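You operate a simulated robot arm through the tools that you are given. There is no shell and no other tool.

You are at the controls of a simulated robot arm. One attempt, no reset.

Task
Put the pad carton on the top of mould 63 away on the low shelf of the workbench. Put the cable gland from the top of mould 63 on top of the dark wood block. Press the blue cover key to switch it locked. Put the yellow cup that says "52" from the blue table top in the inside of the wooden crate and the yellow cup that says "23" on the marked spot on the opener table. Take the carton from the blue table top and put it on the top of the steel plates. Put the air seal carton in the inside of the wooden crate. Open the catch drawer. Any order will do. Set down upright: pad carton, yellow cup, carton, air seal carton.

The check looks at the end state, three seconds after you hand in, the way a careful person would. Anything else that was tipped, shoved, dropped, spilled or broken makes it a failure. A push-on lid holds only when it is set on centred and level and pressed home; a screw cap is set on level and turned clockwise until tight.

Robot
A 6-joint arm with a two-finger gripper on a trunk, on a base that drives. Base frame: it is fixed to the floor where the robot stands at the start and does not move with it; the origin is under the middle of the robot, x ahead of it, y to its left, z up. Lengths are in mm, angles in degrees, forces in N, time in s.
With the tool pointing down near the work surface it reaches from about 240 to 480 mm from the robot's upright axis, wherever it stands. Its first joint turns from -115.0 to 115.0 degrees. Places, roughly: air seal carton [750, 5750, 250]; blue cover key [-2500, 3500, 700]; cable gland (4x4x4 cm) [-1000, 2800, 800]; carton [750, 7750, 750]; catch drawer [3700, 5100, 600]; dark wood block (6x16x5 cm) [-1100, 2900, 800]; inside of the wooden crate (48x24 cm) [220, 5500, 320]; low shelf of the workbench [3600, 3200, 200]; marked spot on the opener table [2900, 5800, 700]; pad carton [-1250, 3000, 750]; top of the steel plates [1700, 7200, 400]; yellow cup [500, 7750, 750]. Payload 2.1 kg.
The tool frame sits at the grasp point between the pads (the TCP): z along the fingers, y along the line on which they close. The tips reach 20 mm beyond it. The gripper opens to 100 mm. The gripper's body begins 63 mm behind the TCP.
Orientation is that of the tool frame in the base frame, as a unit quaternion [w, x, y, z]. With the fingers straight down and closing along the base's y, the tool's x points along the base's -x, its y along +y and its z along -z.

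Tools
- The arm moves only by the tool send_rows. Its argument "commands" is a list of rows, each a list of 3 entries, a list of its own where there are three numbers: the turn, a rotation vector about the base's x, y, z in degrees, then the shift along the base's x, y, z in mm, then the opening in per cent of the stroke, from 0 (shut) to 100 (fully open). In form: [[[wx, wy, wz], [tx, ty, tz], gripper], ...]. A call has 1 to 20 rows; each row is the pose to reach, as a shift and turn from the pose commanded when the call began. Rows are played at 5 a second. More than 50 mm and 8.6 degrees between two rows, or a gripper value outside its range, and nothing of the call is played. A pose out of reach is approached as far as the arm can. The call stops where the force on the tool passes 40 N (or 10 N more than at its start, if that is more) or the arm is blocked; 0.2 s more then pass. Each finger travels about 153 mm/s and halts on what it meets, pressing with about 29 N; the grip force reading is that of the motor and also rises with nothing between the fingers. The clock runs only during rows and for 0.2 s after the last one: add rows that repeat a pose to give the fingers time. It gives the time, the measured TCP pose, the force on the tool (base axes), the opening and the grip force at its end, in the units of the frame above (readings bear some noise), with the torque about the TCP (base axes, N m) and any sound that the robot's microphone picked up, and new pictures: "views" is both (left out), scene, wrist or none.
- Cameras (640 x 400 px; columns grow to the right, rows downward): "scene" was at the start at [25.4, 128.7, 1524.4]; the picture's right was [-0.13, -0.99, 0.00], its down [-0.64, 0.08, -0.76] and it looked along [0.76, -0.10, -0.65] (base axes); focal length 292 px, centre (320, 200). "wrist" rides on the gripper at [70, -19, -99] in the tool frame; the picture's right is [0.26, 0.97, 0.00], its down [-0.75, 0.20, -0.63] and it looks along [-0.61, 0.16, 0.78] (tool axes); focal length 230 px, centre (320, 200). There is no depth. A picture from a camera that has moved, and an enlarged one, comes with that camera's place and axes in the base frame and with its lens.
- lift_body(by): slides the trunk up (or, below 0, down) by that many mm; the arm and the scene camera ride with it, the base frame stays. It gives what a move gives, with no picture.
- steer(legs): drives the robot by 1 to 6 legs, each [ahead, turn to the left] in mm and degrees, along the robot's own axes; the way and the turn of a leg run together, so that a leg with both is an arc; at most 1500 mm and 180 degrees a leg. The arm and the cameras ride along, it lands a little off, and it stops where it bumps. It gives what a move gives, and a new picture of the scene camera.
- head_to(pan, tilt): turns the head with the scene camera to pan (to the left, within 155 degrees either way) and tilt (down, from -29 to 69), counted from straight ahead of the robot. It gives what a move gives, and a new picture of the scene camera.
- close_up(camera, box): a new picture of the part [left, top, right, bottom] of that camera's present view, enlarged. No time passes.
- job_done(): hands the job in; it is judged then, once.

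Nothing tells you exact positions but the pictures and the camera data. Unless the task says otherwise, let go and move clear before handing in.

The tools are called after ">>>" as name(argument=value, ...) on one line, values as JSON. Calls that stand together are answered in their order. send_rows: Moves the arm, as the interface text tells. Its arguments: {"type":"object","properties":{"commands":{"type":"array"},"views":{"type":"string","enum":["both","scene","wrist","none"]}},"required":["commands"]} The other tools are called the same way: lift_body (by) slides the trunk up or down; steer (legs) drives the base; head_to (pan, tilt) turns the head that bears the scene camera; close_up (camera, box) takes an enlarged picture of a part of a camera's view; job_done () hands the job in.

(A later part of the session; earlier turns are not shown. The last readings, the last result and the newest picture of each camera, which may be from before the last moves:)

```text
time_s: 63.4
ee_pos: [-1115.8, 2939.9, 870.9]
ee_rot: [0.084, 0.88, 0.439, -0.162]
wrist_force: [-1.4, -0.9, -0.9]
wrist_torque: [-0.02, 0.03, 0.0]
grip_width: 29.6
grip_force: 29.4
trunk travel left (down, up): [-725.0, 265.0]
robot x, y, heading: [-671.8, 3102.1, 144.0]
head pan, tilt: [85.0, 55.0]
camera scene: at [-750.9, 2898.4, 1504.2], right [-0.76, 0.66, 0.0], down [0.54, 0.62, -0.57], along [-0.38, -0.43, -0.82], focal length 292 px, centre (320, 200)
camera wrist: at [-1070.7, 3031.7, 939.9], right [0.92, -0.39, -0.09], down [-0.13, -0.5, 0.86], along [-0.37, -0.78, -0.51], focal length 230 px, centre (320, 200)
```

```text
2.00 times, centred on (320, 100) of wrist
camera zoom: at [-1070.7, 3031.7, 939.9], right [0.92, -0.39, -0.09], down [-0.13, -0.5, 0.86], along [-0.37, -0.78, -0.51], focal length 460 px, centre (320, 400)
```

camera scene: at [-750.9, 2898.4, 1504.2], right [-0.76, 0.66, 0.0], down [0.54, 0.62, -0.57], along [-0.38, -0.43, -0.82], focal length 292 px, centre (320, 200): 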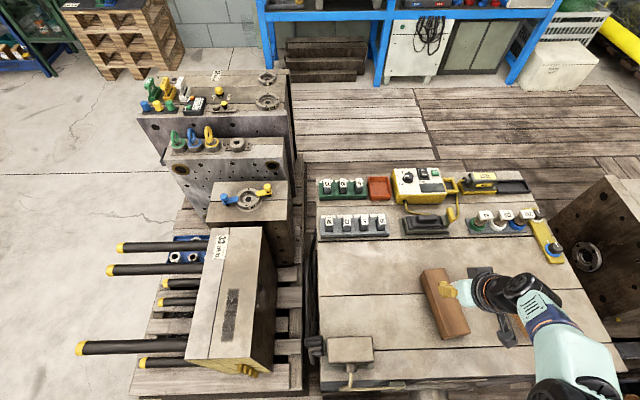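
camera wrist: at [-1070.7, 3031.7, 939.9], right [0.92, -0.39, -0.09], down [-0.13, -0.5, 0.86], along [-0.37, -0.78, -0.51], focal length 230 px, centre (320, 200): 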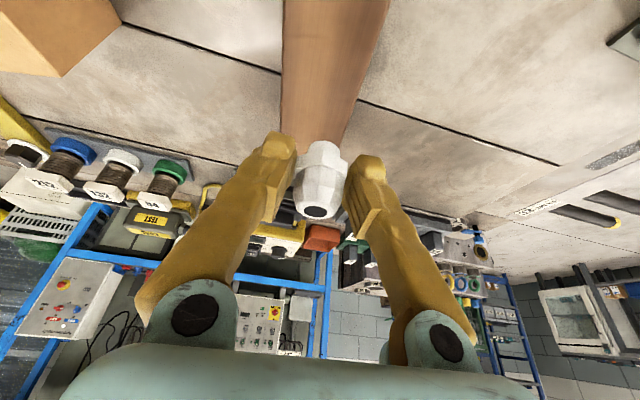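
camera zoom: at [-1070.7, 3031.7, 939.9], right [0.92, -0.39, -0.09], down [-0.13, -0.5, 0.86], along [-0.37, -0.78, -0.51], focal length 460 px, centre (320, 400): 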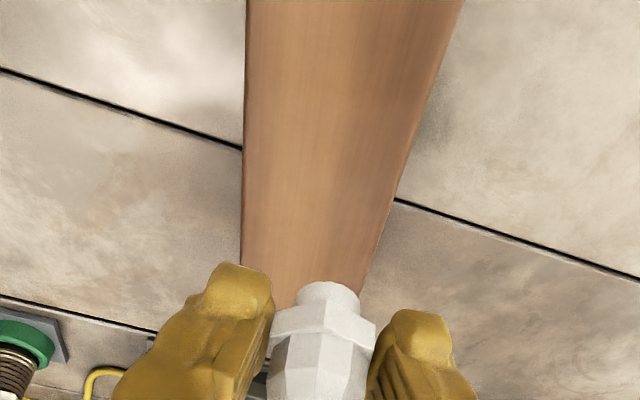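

The block's centre line is ~8 mm to the image left; I correct and lower until contact.

>>> send_rows(commands=[[[0, 0, 0], [-7, 3, -20], 10], [[0, 0, 0], [-7, 3, -40], 10], [[0, 0, 0], [-7, 3, -45], 10], [[0, 0, 0], [-7, 3, -48], 10], [[0, 0, 0], [-7, 3, -48], 10]])

>>> close_up(camera="wrist", box=[240, 80, 400, 230])

```text
time_s: 64.6
ee_pos: [-1123.3, 2940.6, 822.9]
ee_rot: [0.085, 0.879, 0.44, -0.161]
wrist_force: [-0.3, -0.4, -1.1]
wrist_torque: [0.0, 0.04, 0.01]
grip_width: 29.6
grip_force: 29.3
trunk travel left (down, up): [-725.0, 265.0]
robot x, y, heading: [-673.0, 3104.5, 144.2]
head pan, tilt: [85.0, 55.0]
camera scene: at [-751.1, 2898.7, 1504.2], right [-0.76, 0.66, 0.0], down [0.54, 0.62, -0.57], along [-0.38, -0.43, -0.82], focal length 292 px, centre (320, 200)
camera wrist: at [-1079.2, 3033.3, 891.4], right [0.92, -0.39, -0.09], down [-0.13, -0.5, 0.86], along [-0.37, -0.78, -0.51], focal length 230 px, centre (320, 200)
```

scene: 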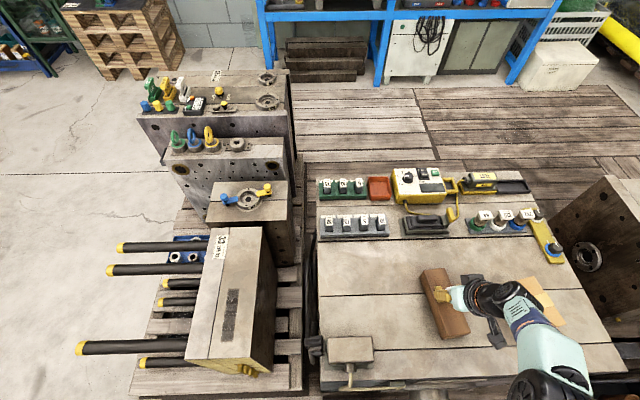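
wrist: 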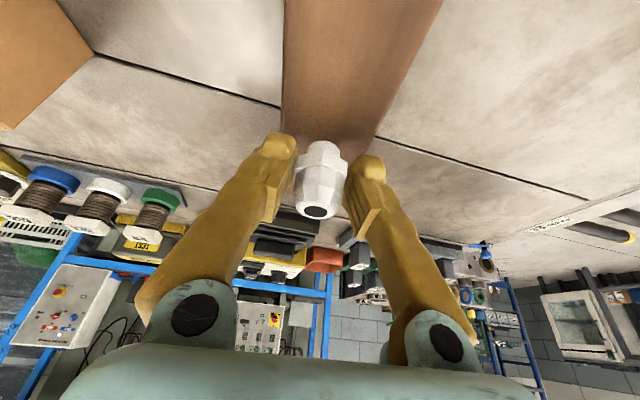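

```text
2.67 times, centred on (320, 155) of wrist
camera zoom: at [-1079.2, 3033.3, 891.4], right [0.92, -0.39, -0.09], down [-0.13, -0.5, 0.86], along [-0.37, -0.78, -0.51], focal length 614 px, centre (320, 320)
```

zoom: 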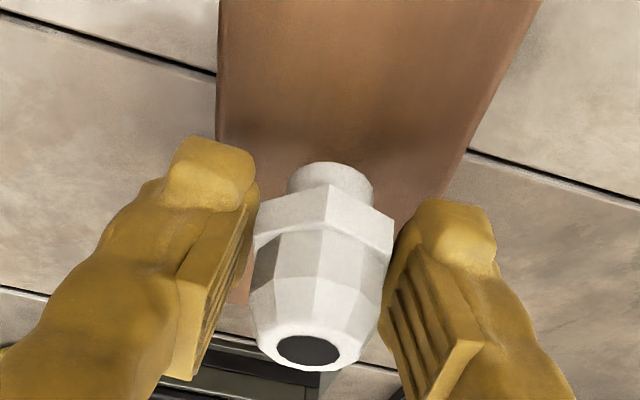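

>>> send_rows(commands=[[[0, 0, 0], [0, 0, -2], 10], [[0, 0, 0], [0, 0, -4], 10], [[0, 0, 0], [0, 0, -4], 10]], views="none")

>>> send_rows(commands=[[[0, 0, 0], [0, 0, -1], 10], [[0, 0, 0], [0, 0, -2], 10], [[0, 0, 0], [0, 0, -2], 10]], views="wrist")

```text
time_s: 65.4
ee_pos: [-1123.8, 2940.3, 820.0]
ee_rot: [0.084, 0.88, 0.439, -0.162]
wrist_force: [0.3, -0.1, 0.0]
wrist_torque: [0.01, -0.01, -0.03]
grip_width: 29.6
grip_force: 29.1
trunk travel left (down, up): [-725.0, 265.0]
robot x, y, heading: [-673.2, 3106.5, 144.2]
head pan, tilt: [85.0, 55.0]
```

```text
time_s: 66.2
ee_pos: [-1123.7, 2941.0, 819.4]
ee_rot: [0.085, 0.879, 0.44, -0.161]
wrist_force: [-0.1, -0.1, 0.0]
wrist_torque: [-0.01, 0.0, 0.0]
grip_width: 29.6
grip_force: 28.9
trunk travel left (down, up): [-725.0, 265.0]
robot x, y, heading: [-671.8, 3101.8, 144.1]
head pan, tilt: [85.0, 55.0]
camera wrist: at [-1079.0, 3033.2, 887.1], right [0.92, -0.39, -0.09], down [-0.13, -0.5, 0.86], along [-0.37, -0.78, -0.51], focal length 230 px, centre (320, 200)
```

wrist: 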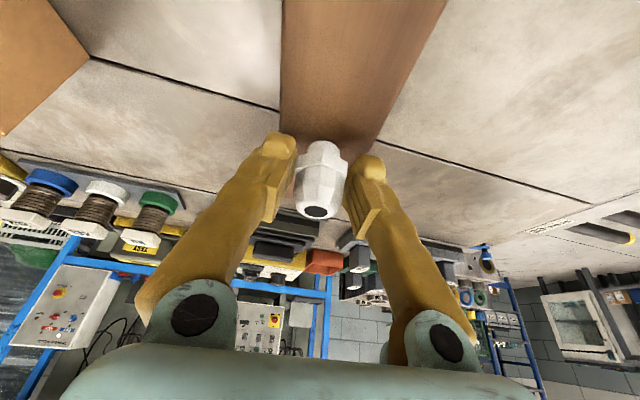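

>>> send_rows(commands=[[[0, 0, 0], [0, 0, -1], 10], [[0, 0, 0], [0, 0, -2], 10], [[0, 0, 0], [0, 0, -2], 10]], views="none")

>>> send_rows(commands=[[[0, 0, 0], [0, 0, -1], 10], [[0, 0, 0], [0, 0, -2], 10], [[0, 0, 0], [0, 0, -2], 10]], views="none")

```text
time_s: 67.0
ee_pos: [-1122.0, 2941.5, 817.3]
ee_rot: [0.084, 0.879, 0.44, -0.162]
wrist_force: [1.2, 0.4, 0.0]
wrist_torque: [0.0, 0.02, -0.03]
grip_width: 29.5
grip_force: 28.9
trunk travel left (down, up): [-725.0, 265.0]
robot x, y, heading: [-669.7, 3103.0, 144.1]
head pan, tilt: [85.0, 55.0]
```

```text
time_s: 67.8
ee_pos: [-1122.7, 2941.4, 815.5]
ee_rot: [0.084, 0.88, 0.439, -0.161]
wrist_force: [0.1, -0.1, 0.0]
wrist_torque: [-0.01, 0.02, -0.02]
grip_width: 29.6
grip_force: 28.7
trunk travel left (down, up): [-725.0, 265.0]
robot x, y, heading: [-669.2, 3103.2, 144.1]
head pan, tilt: [85.0, 55.0]
```

>>> send_rows(commands=[[[0, 0, 0], [0, 0, -1], 10], [[0, 0, 0], [0, 0, -2], 10], [[0, 0, 0], [0, 0, -2], 10]], views="none")

>>> close_up(camera="wrist", box=[260, 100, 380, 230])

```text
time_s: 68.6
ee_pos: [-1123.6, 2941.9, 812.6]
ee_rot: [0.084, 0.88, 0.44, -0.161]
wrist_force: [-0.2, -0.2, 0.3]
wrist_torque: [0.03, -0.02, 0.0]
grip_width: 29.4
grip_force: 29.0
trunk travel left (down, up): [-725.0, 265.0]
robot x, y, heading: [-673.8, 3104.3, 143.7]
head pan, tilt: [85.0, 55.0]
```

```text
3.08 times, centred on (320, 165) of wrist
camera zoom: at [-1079.2, 3034.1, 880.4], right [0.92, -0.39, -0.09], down [-0.13, -0.5, 0.86], along [-0.37, -0.78, -0.51], focal length 708 px, centre (320, 308)
```

zoom: 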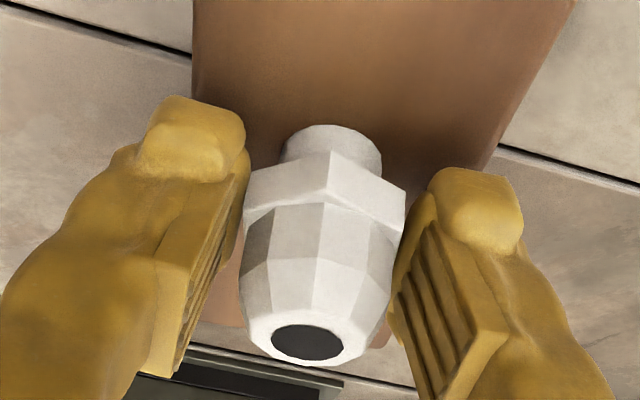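

>>> send_rows(commands=[[[0, 0, 0], [0, 0, -1], 10], [[0, 0, 0], [0, 0, -2], 10], [[0, 0, 0], [0, 0, -2], 10]], views="none")

>>> send_rows(commands=[[[0, 0, 0], [0, 0, -1], 10], [[0, 0, 0], [0, 0, -2], 10], [[0, 0, 0], [0, 0, -2], 10]], views="none")

>>> close_up(camera="wrist", box=[260, 100, 380, 230])

```text
time_s: 69.4
ee_pos: [-1124.7, 2942.3, 813.1]
ee_rot: [0.085, 0.879, 0.44, -0.162]
wrist_force: [0.0, 0.7, 7.2]
wrist_torque: [0.03, 0.04, 0.01]
grip_width: 29.2
grip_force: 29.3
trunk travel left (down, up): [-725.0, 265.0]
robot x, y, heading: [-669.6, 3098.4, 144.0]
head pan, tilt: [85.0, 55.0]
```

```text
time_s: 70.2
ee_pos: [-1123.5, 2942.6, 812.0]
ee_rot: [0.084, 0.879, 0.44, -0.163]
wrist_force: [-1.2, 0.0, 19.3]
wrist_torque: [-0.02, 0.09, -0.02]
grip_width: 29.6
grip_force: 29.0
trunk travel left (down, up): [-725.0, 265.0]
robot x, y, heading: [-669.2, 3104.2, 144.1]
head pan, tilt: [85.0, 55.0]
```

```text
3.08 times, centred on (320, 165) of wrist
camera zoom: at [-1078.8, 3034.2, 879.0], right [0.92, -0.39, -0.09], down [-0.12, -0.5, 0.86], along [-0.38, -0.78, -0.5], focal length 708 px, centre (320, 308)
```

zoom: 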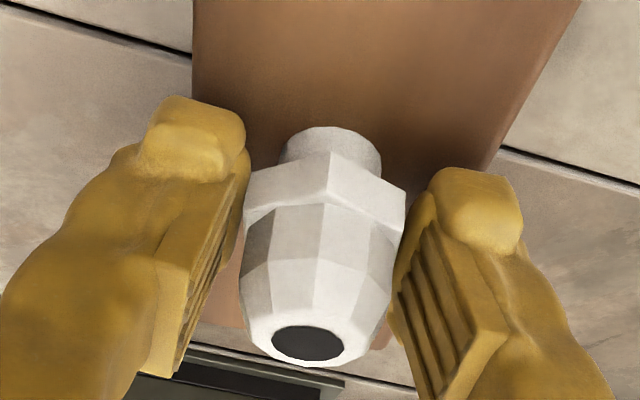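

Contact (19 N). I relax 2 mm, open, and rise straight up.

>>> send_rows(commands=[[[0, 0, 0], [0, 0, 2], 10], [[0, 0, 0], [0, 0, 2], 35], [[0, 0, 0], [0, 0, 2], 50], [[0, 0, 0], [0, 0, 2], 50], [[0, 0, 0], [0, 0, 2], 50]], views="wrist")

```text
time_s: 71.4
ee_pos: [-1124.2, 2941.7, 811.4]
ee_rot: [0.085, 0.879, 0.44, -0.162]
wrist_force: [-0.2, 0.1, -0.3]
wrist_torque: [0.01, 0.0, 0.0]
grip_width: 49.9
grip_force: 0.1
trunk travel left (down, up): [-725.0, 265.0]
robot x, y, heading: [-667.9, 3102.8, 143.9]
head pan, tilt: [85.0, 55.0]
camera wrist: at [-1080.0, 3033.7, 878.8], right [0.92, -0.39, -0.09], down [-0.13, -0.5, 0.86], along [-0.37, -0.78, -0.51], focal length 230 px, centre (320, 200)
```

wrist: 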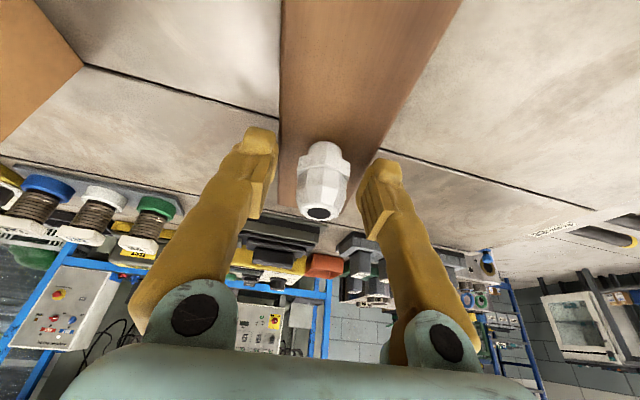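

The gland stands on the block. I rise clear, then look toward the key.

>>> send_rows(commands=[[[0, 0, 0], [0, 0, 25], 60], [[0, 0, 0], [0, 0, 60], 60], [[0, 0, 0], [0, 0, 100], 60], [[0, 0, 0], [0, 0, 130], 60]], views="wrist")

>>> head_to(pan=30, tilt=40)

>>> close_up(camera="scene", box=[160, 0, 480, 200])

```text
time_s: 72.4
ee_pos: [-1122.9, 2942.1, 941.0]
ee_rot: [0.084, 0.879, 0.44, -0.16]
wrist_force: [0.4, 1.1, -0.7]
wrist_torque: [0.01, 0.0, 0.02]
grip_width: 59.9
grip_force: 0.0
trunk travel left (down, up): [-725.0, 265.0]
robot x, y, heading: [-670.3, 3103.2, 144.2]
head pan, tilt: [85.0, 55.0]
camera wrist: at [-1078.5, 3034.1, 1009.1], right [0.92, -0.39, -0.09], down [-0.13, -0.5, 0.86], along [-0.37, -0.78, -0.51], focal length 230 px, centre (320, 200)
```

wrist: 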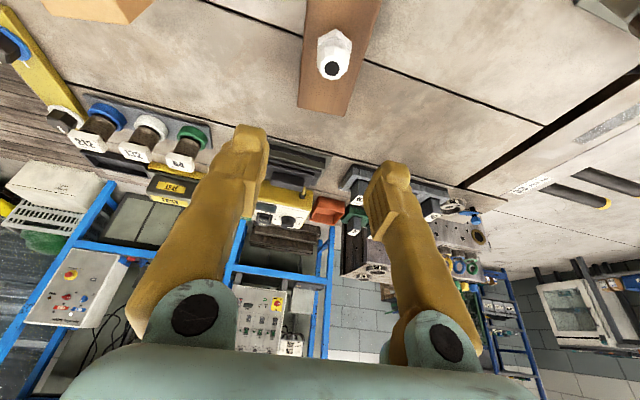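

```text
time_s: 73.7
ee_pos: [-1123.1, 2941.6, 941.1]
ee_rot: [0.084, 0.879, 0.44, -0.161]
wrist_force: [-0.1, -0.7, -0.4]
wrist_torque: [0.01, -0.04, -0.03]
grip_width: 60.1
grip_force: 0.1
trunk travel left (down, up): [-725.0, 265.0]
robot x, y, heading: [-671.6, 3101.5, 144.2]
head pan, tilt: [30.0, 40.0]
camera scene: at [-788.5, 2961.9, 1524.9], right [0.1, 0.99, 0.0], down [0.64, -0.07, -0.77], along [-0.76, 0.08, -0.64], focal length 292 px, centre (320, 200)
```

scene: 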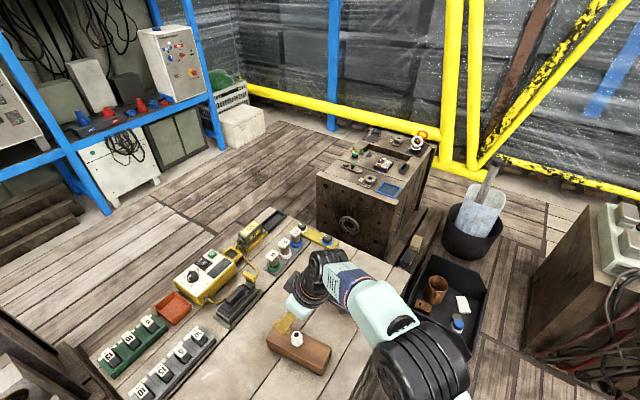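

```text
2.00 times, centred on (320, 100) of scene
camera zoom: at [-788.5, 2961.9, 1524.9], right [0.1, 0.99, 0.0], down [0.64, -0.07, -0.77], along [-0.76, 0.08, -0.64], focal length 584 px, centre (320, 400)
```

zoom: 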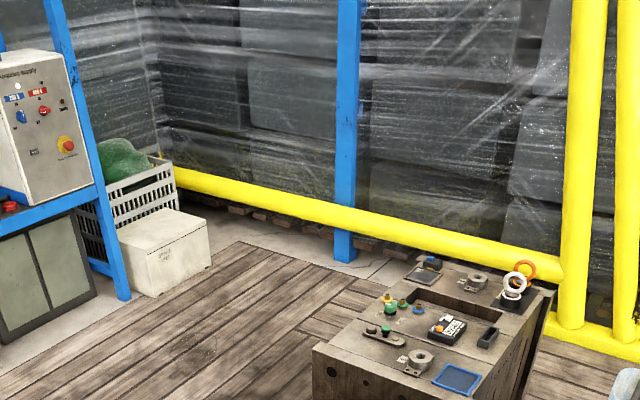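

>>> close_up(camera="scene", box=[330, 115, 442, 185])

>>> head_to(pan=5, tilt=45)

```text
5.71 times, centred on (386, 150) of scene
camera zoom: at [-788.5, 2961.9, 1524.9], right [0.1, 0.99, 0.0], down [0.64, -0.07, -0.77], along [-0.76, 0.08, -0.64], focal length 1669 px, centre (-57, 486)
```

zoom: 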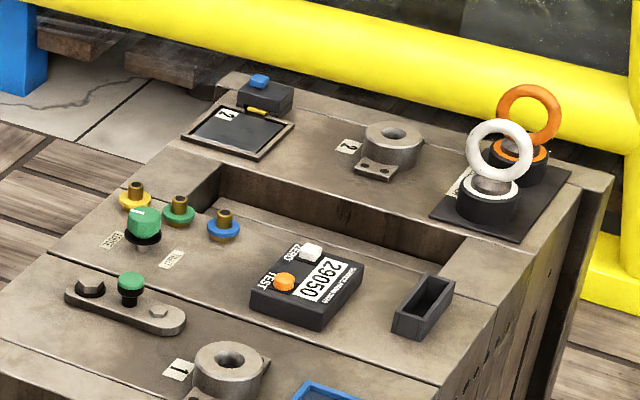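

```text
time_s: 74.6
ee_pos: [-1124.5, 2942.0, 939.5]
ee_rot: [0.083, 0.88, 0.44, -0.16]
wrist_force: [-0.7, 0.4, -0.4]
wrist_torque: [-0.02, -0.01, 0.0]
grip_width: 59.9
grip_force: 0.1
trunk travel left (down, up): [-725.0, 265.0]
robot x, y, heading: [-675.7, 3101.1, 143.9]
head pan, tilt: [5.0, 45.0]
camera scene: at [-773.7, 2994.9, 1517.7], right [0.51, 0.86, 0.0], down [0.61, -0.36, -0.71], along [-0.61, 0.36, -0.71], focal length 292 px, centre (320, 200)
```

scene: 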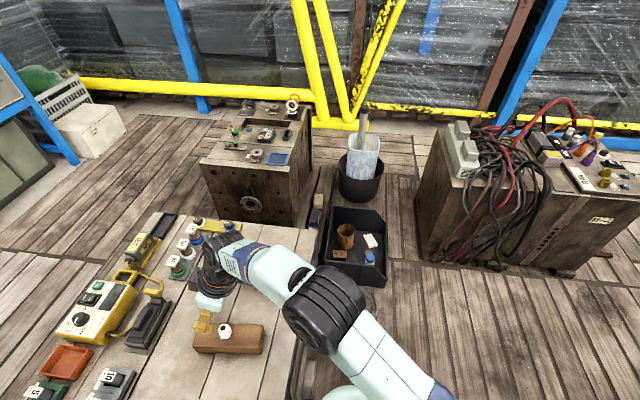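

The blue key box sits on the rearmost mould, reachable from its left side; I'll do that last. Now I move ahead 270 mm along mould 63 to take the pad carton.

>>> steer(legs=[[270, 0]])

>>> head_to(pan=75, tilt=60)

>>> close_up(camera="scene", box=[240, 150, 560, 350])

```text
time_s: 76.5
ee_pos: [-1345.4, 3103.6, 941.2]
ee_rot: [0.084, 0.88, 0.438, -0.161]
wrist_force: [0.7, -0.2, 0.3]
wrist_torque: [0.03, 0.01, 0.0]
grip_width: 59.7
grip_force: 0.0
trunk travel left (down, up): [-725.0, 265.0]
robot x, y, heading: [-895.0, 3267.8, 145.4]
head pan, tilt: [5.0, 45.0]
camera scene: at [-992.1, 3154.6, 1517.7], right [0.5, 0.87, 0.0], down [0.61, -0.35, -0.71], along [-0.61, 0.35, -0.71], focal length 292 px, centre (320, 200)
```

scene: 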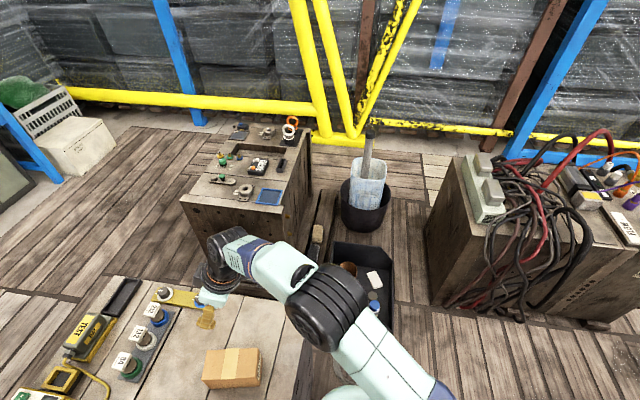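

```text
time_s: 77.9
ee_pos: [-1346.5, 3104.8, 940.7]
ee_rot: [0.084, 0.88, 0.439, -0.162]
wrist_force: [0.6, 0.0, -1.6]
wrist_torque: [-0.03, 0.0, -0.02]
grip_width: 60.1
grip_force: 0.0
trunk travel left (down, up): [-725.0, 265.0]
robot x, y, heading: [-891.1, 3264.3, 145.2]
head pan, tilt: [75.0, 60.0]
camera scene: at [-972.8, 3071.8, 1498.2], right [-0.65, 0.76, 0.0], down [0.66, 0.56, -0.5], along [-0.38, -0.32, -0.87], focal length 292 px, centre (320, 200)
```

scene: 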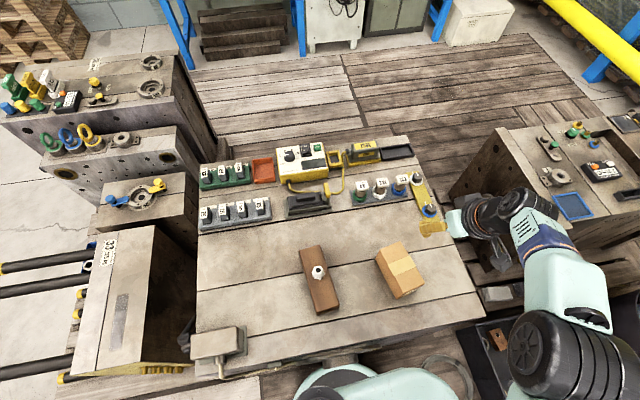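

```text
2.00 times, centred on (400, 250) of scene
camera zoom: at [-972.8, 3071.8, 1498.2], right [-0.65, 0.76, 0.0], down [0.66, 0.56, -0.5], along [-0.38, -0.32, -0.87], focal length 584 px, centre (160, 100)
```

zoom: 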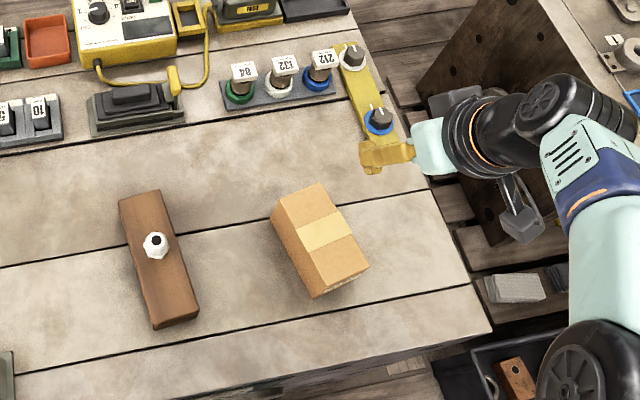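

Gland stands fine on the block. Carton centre ≈ (-1262, 3085), long axis ~60°. I level the tool and move above it.

>>> send_rows(commands=[[[5.7, -4, 0], [28, -7, 0], 100], [[11.5, -8, 0], [56, -14, 0], 100], [[17.2, -12, 0], [84, -20, 0], 100], [[17.2, -12, 0], [84, -20, 0], 100]], views="none")

>>> send_rows(commands=[[[0, 0, 6], [0, 0, -20], 100], [[0, 0, 6], [0, 0, -50], 100], [[0, 0, 6], [0, 0, -50], 100]])

```text
time_s: 78.9
ee_pos: [-1262.4, 3085.0, 939.0]
ee_rot: [-0.003, 0.895, 0.447, -0.001]
wrist_force: [0.7, 0.0, 0.0]
wrist_torque: [-0.02, -0.01, 0.01]
grip_width: 100.1
grip_force: 0.0
trunk travel left (down, up): [-725.0, 265.0]
robot x, y, heading: [-896.9, 3262.0, 145.2]
head pan, tilt: [75.0, 60.0]
```

```text
time_s: 79.7
ee_pos: [-1260.1, 3083.1, 891.4]
ee_rot: [-0.002, 0.871, 0.492, -0.001]
wrist_force: [-0.2, 0.5, 0.0]
wrist_torque: [0.01, -0.03, 0.01]
grip_width: 99.9
grip_force: 0.1
trunk travel left (down, up): [-725.0, 265.0]
robot x, y, heading: [-895.7, 3266.3, 145.3]
head pan, tilt: [75.0, 60.0]
camera scene: at [-972.4, 3071.8, 1498.2], right [-0.65, 0.76, 0.0], down [0.66, 0.56, -0.5], along [-0.38, -0.32, -0.87], focal length 292 px, centre (320, 200)
camera wrist: at [-1240.8, 3152.6, 990.5], right [0.96, -0.28, -0.01], down [-0.21, -0.75, 0.63], along [-0.18, -0.6, -0.78], focal length 230 px, centre (320, 200)
```

scene: 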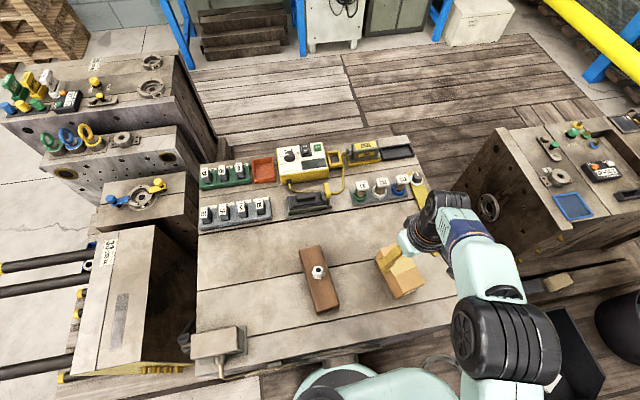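
wrist: 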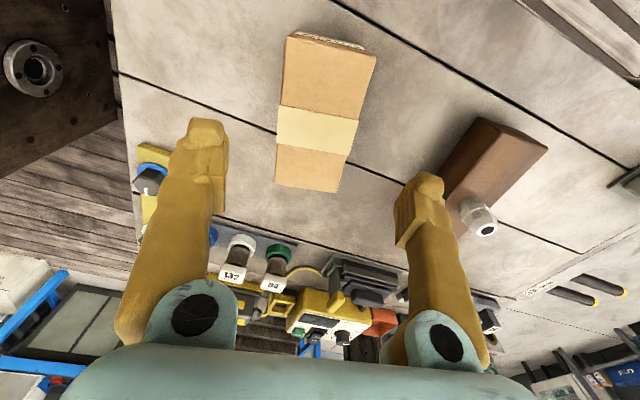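

Carton is between the fingers; small yaw correction (+4°), then down and grip.

>>> send_rows(commands=[[[0, 0, 4], [-4, 2, -20], 100], [[0, 0, 4], [-4, 2, -60], 100], [[0, 0, 4], [-4, 2, -100], 100], [[0, 0, 4], [-4, 2, -108], 100], [[0, 0, 4], [-4, 2, -108], 100]], views="wrist")

>>> send_rows(commands=[[[0, 0, 0], [0, 0, 0], 60], [[0, 0, 0], [0, 0, 0], 40], [[0, 0, 0], [0, 0, 0], 35], [[0, 0, 0], [0, 0, 0], 35], [[0, 0, 0], [0, 0, 0], 35]], views="wrist")

```text
time_s: 80.9
ee_pos: [-1266.8, 3086.1, 782.8]
ee_rot: [-0.003, 0.853, 0.522, -0.002]
wrist_force: [0.1, -0.3, -0.3]
wrist_torque: [0.02, 0.0, -0.02]
grip_width: 99.8
grip_force: 0.0
trunk travel left (down, up): [-725.0, 265.0]
robot x, y, heading: [-889.9, 3267.1, 145.0]
head pan, tilt: [75.0, 60.0]
camera wrist: at [-1251.4, 3156.0, 881.9], right [0.98, -0.21, -0.01], down [-0.16, -0.76, 0.63], along [-0.14, -0.61, -0.78], focal length 230 px, centre (320, 200)
```

wrist: 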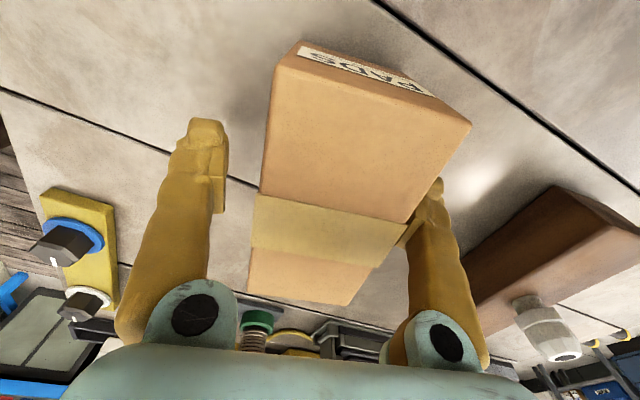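

```text
time_s: 82.1
ee_pos: [-1266.5, 3085.3, 784.3]
ee_rot: [-0.003, 0.853, 0.522, -0.002]
wrist_force: [0.9, -0.3, 0.9]
wrist_torque: [-0.1, -0.11, 0.0]
grip_width: 59.8
grip_force: 29.0
trunk travel left (down, up): [-725.0, 265.0]
robot x, y, heading: [-892.2, 3266.8, 145.0]
head pan, tilt: [75.0, 60.0]
camera wrist: at [-1251.2, 3155.9, 882.2], right [0.98, -0.21, -0.01], down [-0.16, -0.76, 0.63], along [-0.14, -0.61, -0.78], focal length 230 px, centre (320, 200)
```

wrist: 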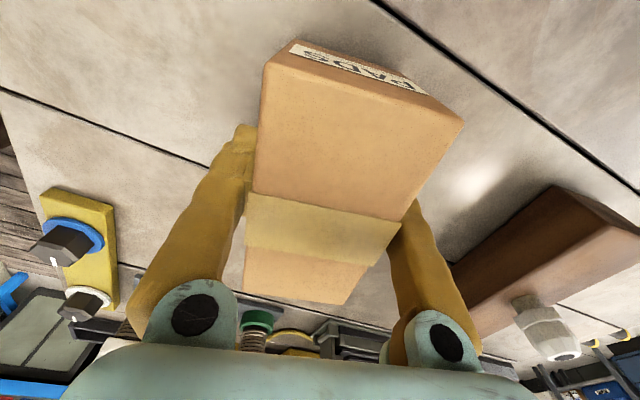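

Gripped upright ("PADS" reads upright). I lift it and fold the arm in front of the body for travel.

>>> send_rows(commands=[[[0, 0, 0], [0, 0, 40], 35], [[0, 0, 0], [0, 0, 80], 35], [[0, 0, 0], [0, 0, 120], 35], [[0, 0, 0], [0, 0, 140], 35], [[0, 0, -5.2], [0, 41, 140], 35], [[0, 0, -10.5], [5, 80, 140], 35], [[0, 0, -15.7], [13, 116, 140], 35], [[0, 0, -21], [25, 149, 140], 35], [[0, 0, -26.2], [41, 180, 140], 35], [[0, 0, -31.5], [60, 206, 140], 35], [[0, 0, -36.7], [81, 229, 140], 35], [[0, 0, -42], [104, 248, 140], 35], [[0, 0, -42], [104, 248, 140], 35]])

>>> head_to(pan=-120, tilt=35)

```text
time_s: 84.9
ee_pos: [-1161.8, 3336.8, 924.5]
ee_rot: [-0.003, 0.983, 0.181, 0.0]
wrist_force: [-0.2, 1.1, -3.3]
wrist_torque: [0.0, 0.0, 0.01]
grip_width: 59.5
grip_force: 29.0
trunk travel left (down, up): [-725.0, 265.0]
robot x, y, heading: [-889.3, 3266.9, 145.1]
head pan, tilt: [75.0, 60.0]
camera scene: at [-973.8, 3071.6, 1498.1], right [-0.65, 0.76, 0.0], down [0.66, 0.56, -0.5], along [-0.38, -0.32, -0.87], focal length 292 px, centre (320, 200)
camera wrist: at [-1104.2, 3377.0, 1023.7], right [0.59, -0.81, -0.01], down [-0.63, -0.46, 0.63], along [-0.51, -0.36, -0.78], focal length 230 px, centre (320, 200)
```

scene: 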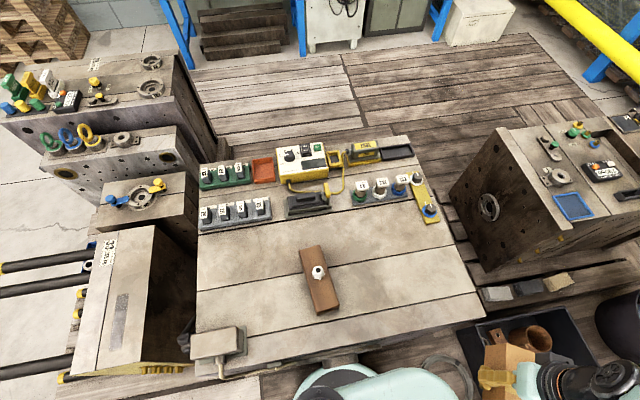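
wrist: 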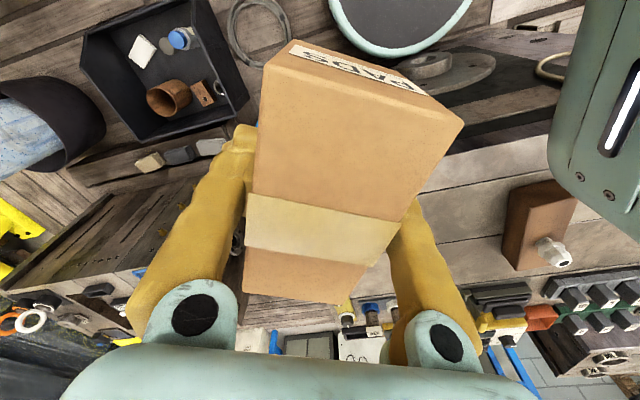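

```text
time_s: 87.8
ee_pos: [-1162.1, 3335.5, 923.4]
ee_rot: [-0.003, 0.983, 0.182, 0.0]
wrist_force: [-0.7, 0.2, -3.0]
wrist_torque: [0.0, -0.04, -0.03]
grip_width: 59.6
grip_force: 28.9
trunk travel left (down, up): [-725.0, 265.0]
robot x, y, heading: [-891.2, 3265.3, 145.3]
head pan, tilt: [-120.0, 35.0]
camera scene: at [-842.5, 3152.7, 1532.5], right [0.43, -0.9, 0.0], down [-0.52, -0.24, -0.82], along [0.74, 0.35, -0.57], focal length 292 px, centre (320, 200)
```

scene: 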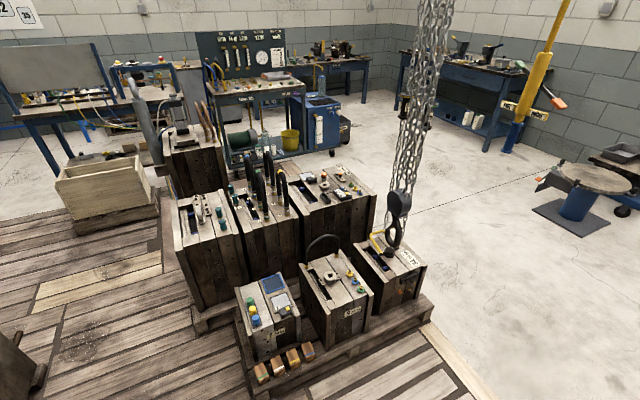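

Good overview: the crate is behind the crane pallet, the benches beyond. I back out of the aisle and drive toward the workbench with the low shelf.

>>> steer(legs=[[-1450, 0], [0, -118.5], [1400, 0], [1200, 0]])

>>> head_to(pan=-35, tilt=25)

>>> head_to(pan=10, tilt=20)

```text
time_s: 112.0
ee_pos: [2763.0, 3818.8, 924.2]
ee_rot: [0.002, -0.66, 0.751, -0.003]
wrist_force: [-0.2, -0.6, -3.5]
wrist_torque: [0.01, -0.01, -0.02]
grip_width: 59.9
grip_force: 29.1
trunk travel left (down, up): [-725.0, 265.0]
robot x, y, heading: [2573.2, 3616.3, 26.7]
head pan, tilt: [-120.0, 35.0]
camera scene: at [2453.1, 3626.5, 1532.5], right [-1.0, 0.06, 0.0], down [0.03, 0.57, -0.82], along [-0.05, -0.82, -0.57], focal length 292 px, centre (320, 200)
```

scene: 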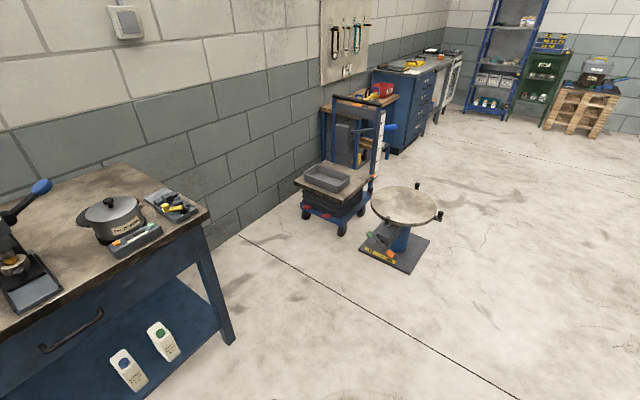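

```text
time_s: 113.6
ee_pos: [2764.2, 3821.8, 924.2]
ee_rot: [0.003, -0.66, 0.751, -0.003]
wrist_force: [0.1, 0.1, -3.5]
wrist_torque: [-0.04, -0.01, 0.03]
grip_width: 59.6
grip_force: 29.5
trunk travel left (down, up): [-725.0, 265.0]
robot x, y, heading: [2574.0, 3618.3, 26.9]
head pan, tilt: [-35.0, 25.0]
camera scene: at [2549.3, 3701.3, 1548.3], right [-0.14, -0.99, 0.0], down [-0.42, 0.06, -0.91], along [0.9, -0.13, -0.42], focal length 292 px, centre (320, 200)
```

scene: 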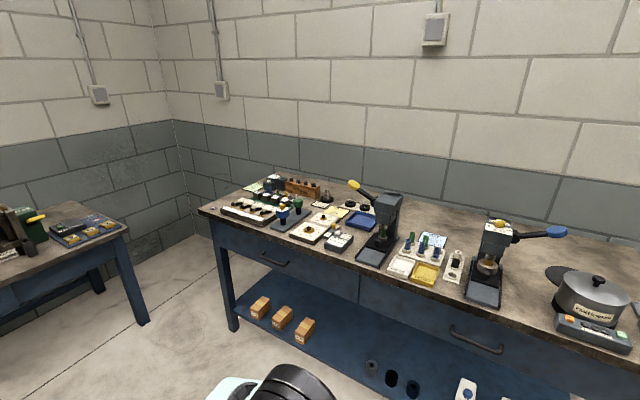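

```text
time_s: 114.7
ee_pos: [2762.7, 3819.3, 924.2]
ee_rot: [0.002, -0.66, 0.752, -0.002]
wrist_force: [-0.5, 0.1, -3.2]
wrist_torque: [-0.01, -0.03, -0.01]
grip_width: 59.6
grip_force: 28.7
trunk travel left (down, up): [-725.0, 265.0]
robot x, y, heading: [2572.3, 3617.8, 26.5]
head pan, tilt: [10.0, 20.0]
camera scene: at [2532.7, 3770.2, 1556.3], right [0.6, -0.8, 0.0], down [-0.27, -0.21, -0.94], along [0.75, 0.56, -0.34], focal length 292 px, centre (320, 200)
```

scene: 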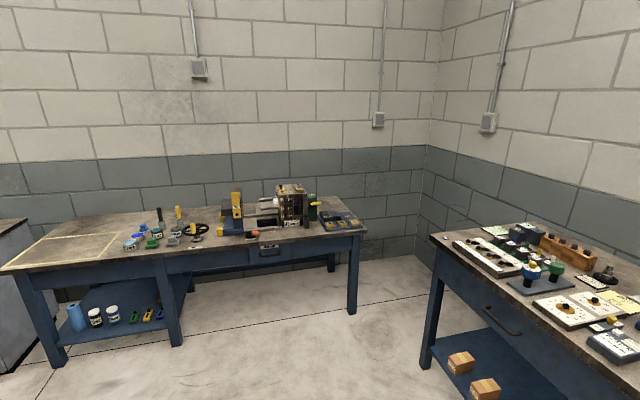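

The low shelf has three cartons on the left, then a free gap (about E of (3560, 3490)) before some black discs. I drive in front of that gap, facing the bench squarely.

>>> steer(legs=[[0, -5.3], [589, 0], [0, -56.3]])

>>> head_to(pan=0, tilt=45)

>>> lift_body(by=-640)

>>> head_to(pan=0, tilt=40)

```text
time_s: 121.0
ee_pos: [3391.6, 3767.1, 924.2]
ee_rot: [0.001, -0.195, 0.981, -0.004]
wrist_force: [0.5, 0.7, -3.7]
wrist_torque: [-0.02, 0.01, -0.01]
grip_width: 59.8
grip_force: 29.0
trunk travel left (down, up): [-725.0, 265.0]
robot x, y, heading: [3120.9, 3831.7, -33.4]
head pan, tilt: [10.0, 20.0]
camera scene: at [3235.3, 3943.9, 1556.3], right [-0.4, -0.92, 0.0], down [-0.31, 0.14, -0.94], along [0.86, -0.37, -0.34], focal length 292 px, centre (320, 200)
```

scene: 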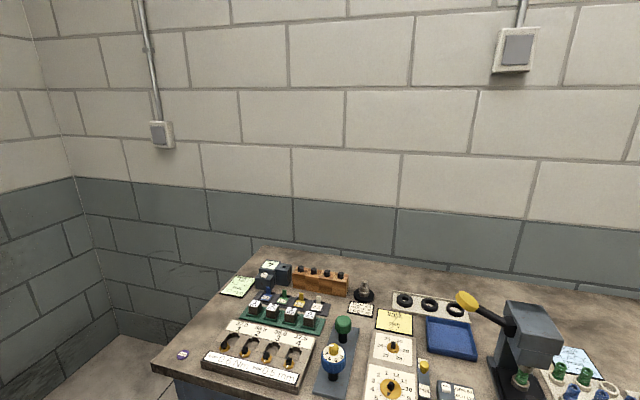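

```text
time_s: 121.9
ee_pos: [3392.2, 3768.3, 923.7]
ee_rot: [0.0, -0.194, 0.981, -0.003]
wrist_force: [0.8, 0.0, -2.9]
wrist_torque: [-0.01, 0.03, -0.01]
grip_width: 59.7
grip_force: 28.9
trunk travel left (down, up): [-725.0, 265.0]
robot x, y, heading: [3122.2, 3833.0, -33.5]
head pan, tilt: [0.0, 45.0]
camera scene: at [3217.7, 3936.2, 1517.7], right [-0.55, -0.83, 0.0], down [-0.59, 0.39, -0.71], along [0.59, -0.39, -0.71], focal length 292 px, centre (320, 200)
```

scene: 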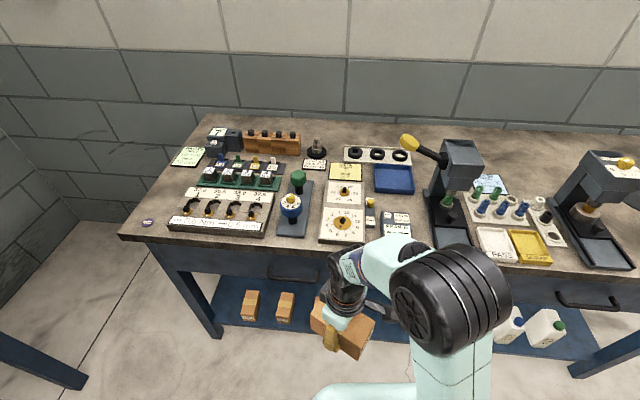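

```text
refused: -640 is not a number from -400 to 400
```

```text
time_s: 122.5
ee_pos: [3391.2, 3767.6, 923.9]
ee_rot: [0.0, -0.193, 0.981, -0.004]
wrist_force: [0.1, 1.2, -3.1]
wrist_torque: [0.0, 0.0, -0.02]
grip_width: 59.6
grip_force: 29.0
trunk travel left (down, up): [-725.0, 265.0]
robot x, y, heading: [3123.3, 3834.5, -33.5]
head pan, tilt: [0.0, 40.0]
camera scene: at [3220.8, 3934.0, 1524.9], right [-0.55, -0.83, 0.0], down [-0.54, 0.35, -0.77], along [0.64, -0.42, -0.64], focal length 292 px, centre (320, 200)
```

scene: 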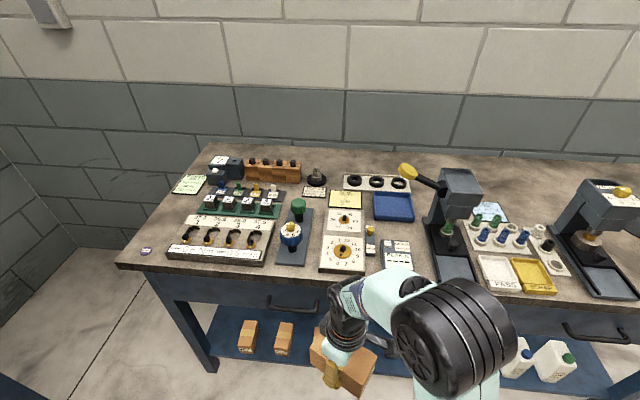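

I lower the trunk in two steps while still well in front of the bench, and align the tool.

>>> lift_body(by=-400)

>>> lift_body(by=-230)

>>> send_rows(commands=[[[0, 0, -8], [-4, -14, 0], 35], [[0, 0, -16], [-8, -28, 0], 35], [[0, 0, -24], [-13, -41, 0], 35], [[0, 0, -32], [-17, -55, 0], 35], [[0, 0, -40], [-22, -68, 0], 35], [[0, 0, -48], [-26, -80, 0], 35], [[0, 0, -56], [-26, -80, 0], 35], [[0, 0, -56], [-26, -80, 0], 35]])

>>> head_to(pan=-8, tilt=20)

```text
time_s: 126.4
ee_pos: [3392.1, 3767.3, 524.6]
ee_rot: [0.001, -0.194, 0.981, -0.004]
wrist_force: [-0.2, 0.3, -3.4]
wrist_torque: [0.01, -0.03, 0.0]
grip_width: 59.8
grip_force: 28.7
trunk travel left (down, up): [-325.0, 665.0]
robot x, y, heading: [3121.3, 3829.2, -33.4]
head pan, tilt: [0.0, 40.0]
```

```text
time_s: 128.8
ee_pos: [3390.4, 3768.1, 294.2]
ee_rot: [0.001, -0.195, 0.981, -0.003]
wrist_force: [0.8, -1.0, -4.1]
wrist_torque: [0.02, 0.0, -0.03]
grip_width: 59.8
grip_force: 29.1
trunk travel left (down, up): [-95.0, 895.0]
robot x, y, heading: [3120.1, 3827.5, -33.3]
head pan, tilt: [0.0, 40.0]
```

```text
time_s: 130.6
ee_pos: [3364.7, 3687.1, 294.1]
ee_rot: [0.0, 0.29, 0.957, -0.003]
wrist_force: [-0.2, -0.4, -2.7]
wrist_torque: [0.0, 0.0, -0.02]
grip_width: 59.6
grip_force: 28.6
trunk travel left (down, up): [-95.0, 895.0]
robot x, y, heading: [3117.7, 3833.3, -33.3]
head pan, tilt: [0.0, 40.0]
camera scene: at [3220.5, 3933.9, 894.9], right [-0.55, -0.83, 0.0], down [-0.54, 0.35, -0.77], along [0.64, -0.42, -0.64], focal length 292 px, centre (320, 200)
camera wrist: at [3296.8, 3710.9, 393.4], right [0.32, 0.95, -0.01], down [0.74, -0.25, 0.63], along [0.59, -0.21, -0.78], focal length 230 px, centre (320, 200)
```

scene: 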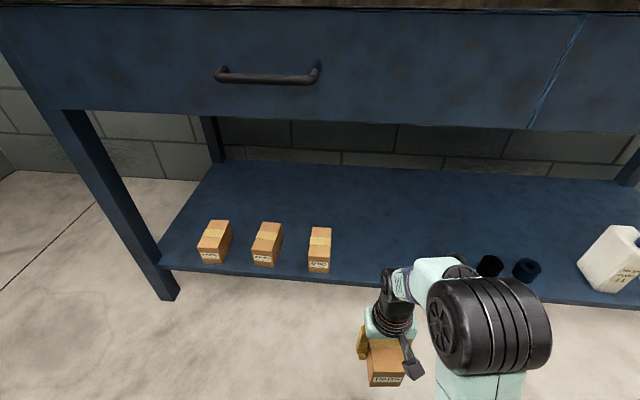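
wrist: 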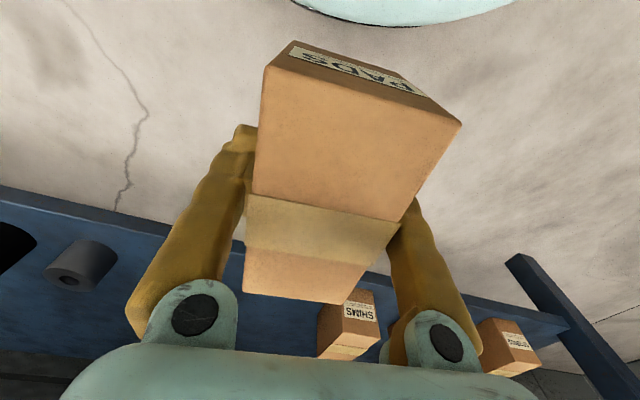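

```text
time_s: 131.4
ee_pos: [3364.2, 3687.2, 293.9]
ee_rot: [-0.001, 0.289, 0.957, -0.004]
wrist_force: [1.4, 0.7, -3.2]
wrist_torque: [0.01, 0.01, 0.02]
grip_width: 59.6
grip_force: 28.9
trunk travel left (down, up): [-95.0, 895.0]
robot x, y, heading: [3121.8, 3830.8, -33.5]
head pan, tilt: [-8.0, 20.0]
camera scene: at [3219.4, 3919.1, 926.3], right [-0.66, -0.75, 0.0], down [-0.26, 0.23, -0.94], along [0.7, -0.62, -0.34], focal length 292 px, centre (320, 200)
```

scene: 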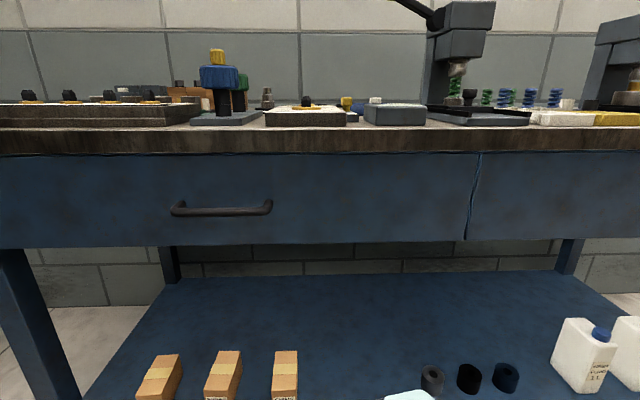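

Shelf top is at z≈135 with its front edge at the legs; the gap beside the third carton is ~340 mm wide. I lower a bit more and drive in 260 mm.

>>> lift_body(by=-50)

>>> steer(legs=[[250, -1]])

>>> head_to(pan=0, tilt=45)

```text
time_s: 132.3
ee_pos: [3365.4, 3687.8, 244.0]
ee_rot: [-0.001, 0.289, 0.957, -0.002]
wrist_force: [-0.1, 0.6, -3.9]
wrist_torque: [-0.01, -0.03, -0.01]
grip_width: 59.5
grip_force: 28.7
trunk travel left (down, up): [-45.0, 945.0]
robot x, y, heading: [3117.7, 3831.7, -33.2]
head pan, tilt: [-8.0, 20.0]
```

```text
time_s: 134.2
ee_pos: [3569.9, 3544.0, 243.1]
ee_rot: [-0.001, 0.296, 0.955, -0.003]
wrist_force: [-0.6, -0.8, -2.6]
wrist_torque: [0.01, 0.0, 0.01]
grip_width: 59.6
grip_force: 29.5
trunk travel left (down, up): [-45.0, 945.0]
robot x, y, heading: [3327.5, 3691.0, -34.3]
head pan, tilt: [-8.0, 20.0]
camera scene: at [3428.5, 3778.1, 876.4], right [-0.67, -0.74, 0.0], down [-0.25, 0.23, -0.94], along [0.69, -0.63, -0.34], focal length 292 px, centre (320, 200)
```

scene: 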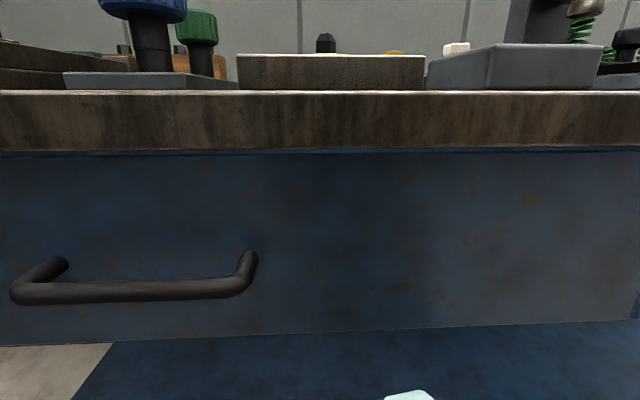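

```text
time_s: 135.1
ee_pos: [3570.8, 3544.1, 245.0]
ee_rot: [-0.001, 0.297, 0.955, -0.004]
wrist_force: [-0.2, -0.4, -3.0]
wrist_torque: [0.0, 0.0, 0.01]
grip_width: 59.6
grip_force: 28.4
trunk travel left (down, up): [-45.0, 945.0]
robot x, y, heading: [3326.6, 3690.7, -34.2]
head pan, tilt: [0.0, 45.0]
camera scene: at [3426.8, 3794.9, 837.8], right [-0.56, -0.83, 0.0], down [-0.58, 0.4, -0.71], along [0.58, -0.4, -0.71], focal length 292 px, centre (320, 200)
```

scene: 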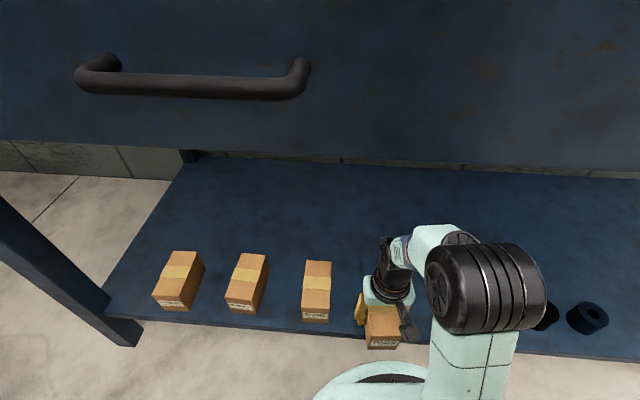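

The held carton is at the shelf's front. I extend the arm under the bench into the gap.

>>> send_rows(commands=[[[0, 0, 0], [-12, -17, 0], 35], [[0, 0, 0], [-30, -45, 0], 35], [[0, 0, 0], [2, -70, 0], 35], [[0, 0, 0], [32, -93, 0], 35], [[0, 0, 0], [61, -116, 0], 35], [[0, 0, 0], [61, -116, 0], 35]])

```text
time_s: 136.4
ee_pos: [3631.9, 3426.9, 243.5]
ee_rot: [-0.002, 0.297, 0.955, -0.003]
wrist_force: [-0.5, -0.6, -3.7]
wrist_torque: [0.01, 0.03, 0.01]
grip_width: 59.6
grip_force: 28.4
trunk travel left (down, up): [-45.0, 945.0]
robot x, y, heading: [3326.5, 3691.5, -34.1]
head pan, tilt: [0.0, 45.0]
camera scene: at [3426.8, 3794.8, 837.7], right [-0.56, -0.83, 0.0], down [-0.58, 0.4, -0.71], along [0.58, -0.4, -0.71], focal length 292 px, centre (320, 200)
camera wrist: at [3563.7, 3451.3, 343.5], right [0.34, 0.94, -0.01], down [0.74, -0.26, 0.63], along [0.59, -0.21, -0.78], focal length 230 px, centre (320, 200)
```

scene: 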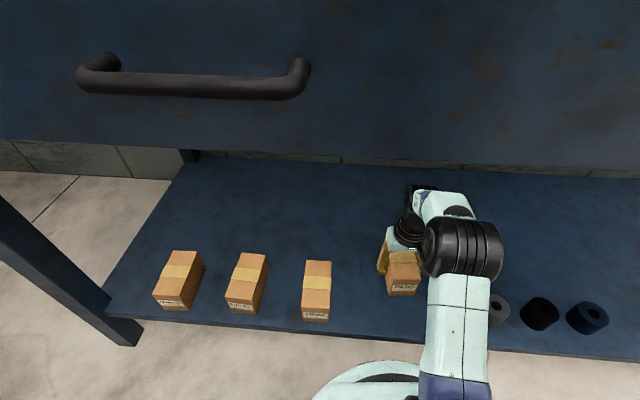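
wrist: 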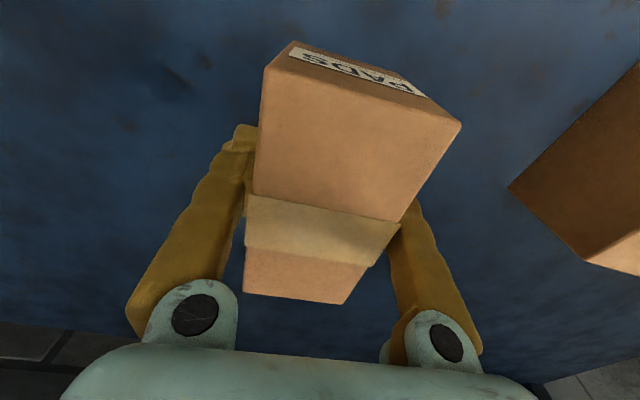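

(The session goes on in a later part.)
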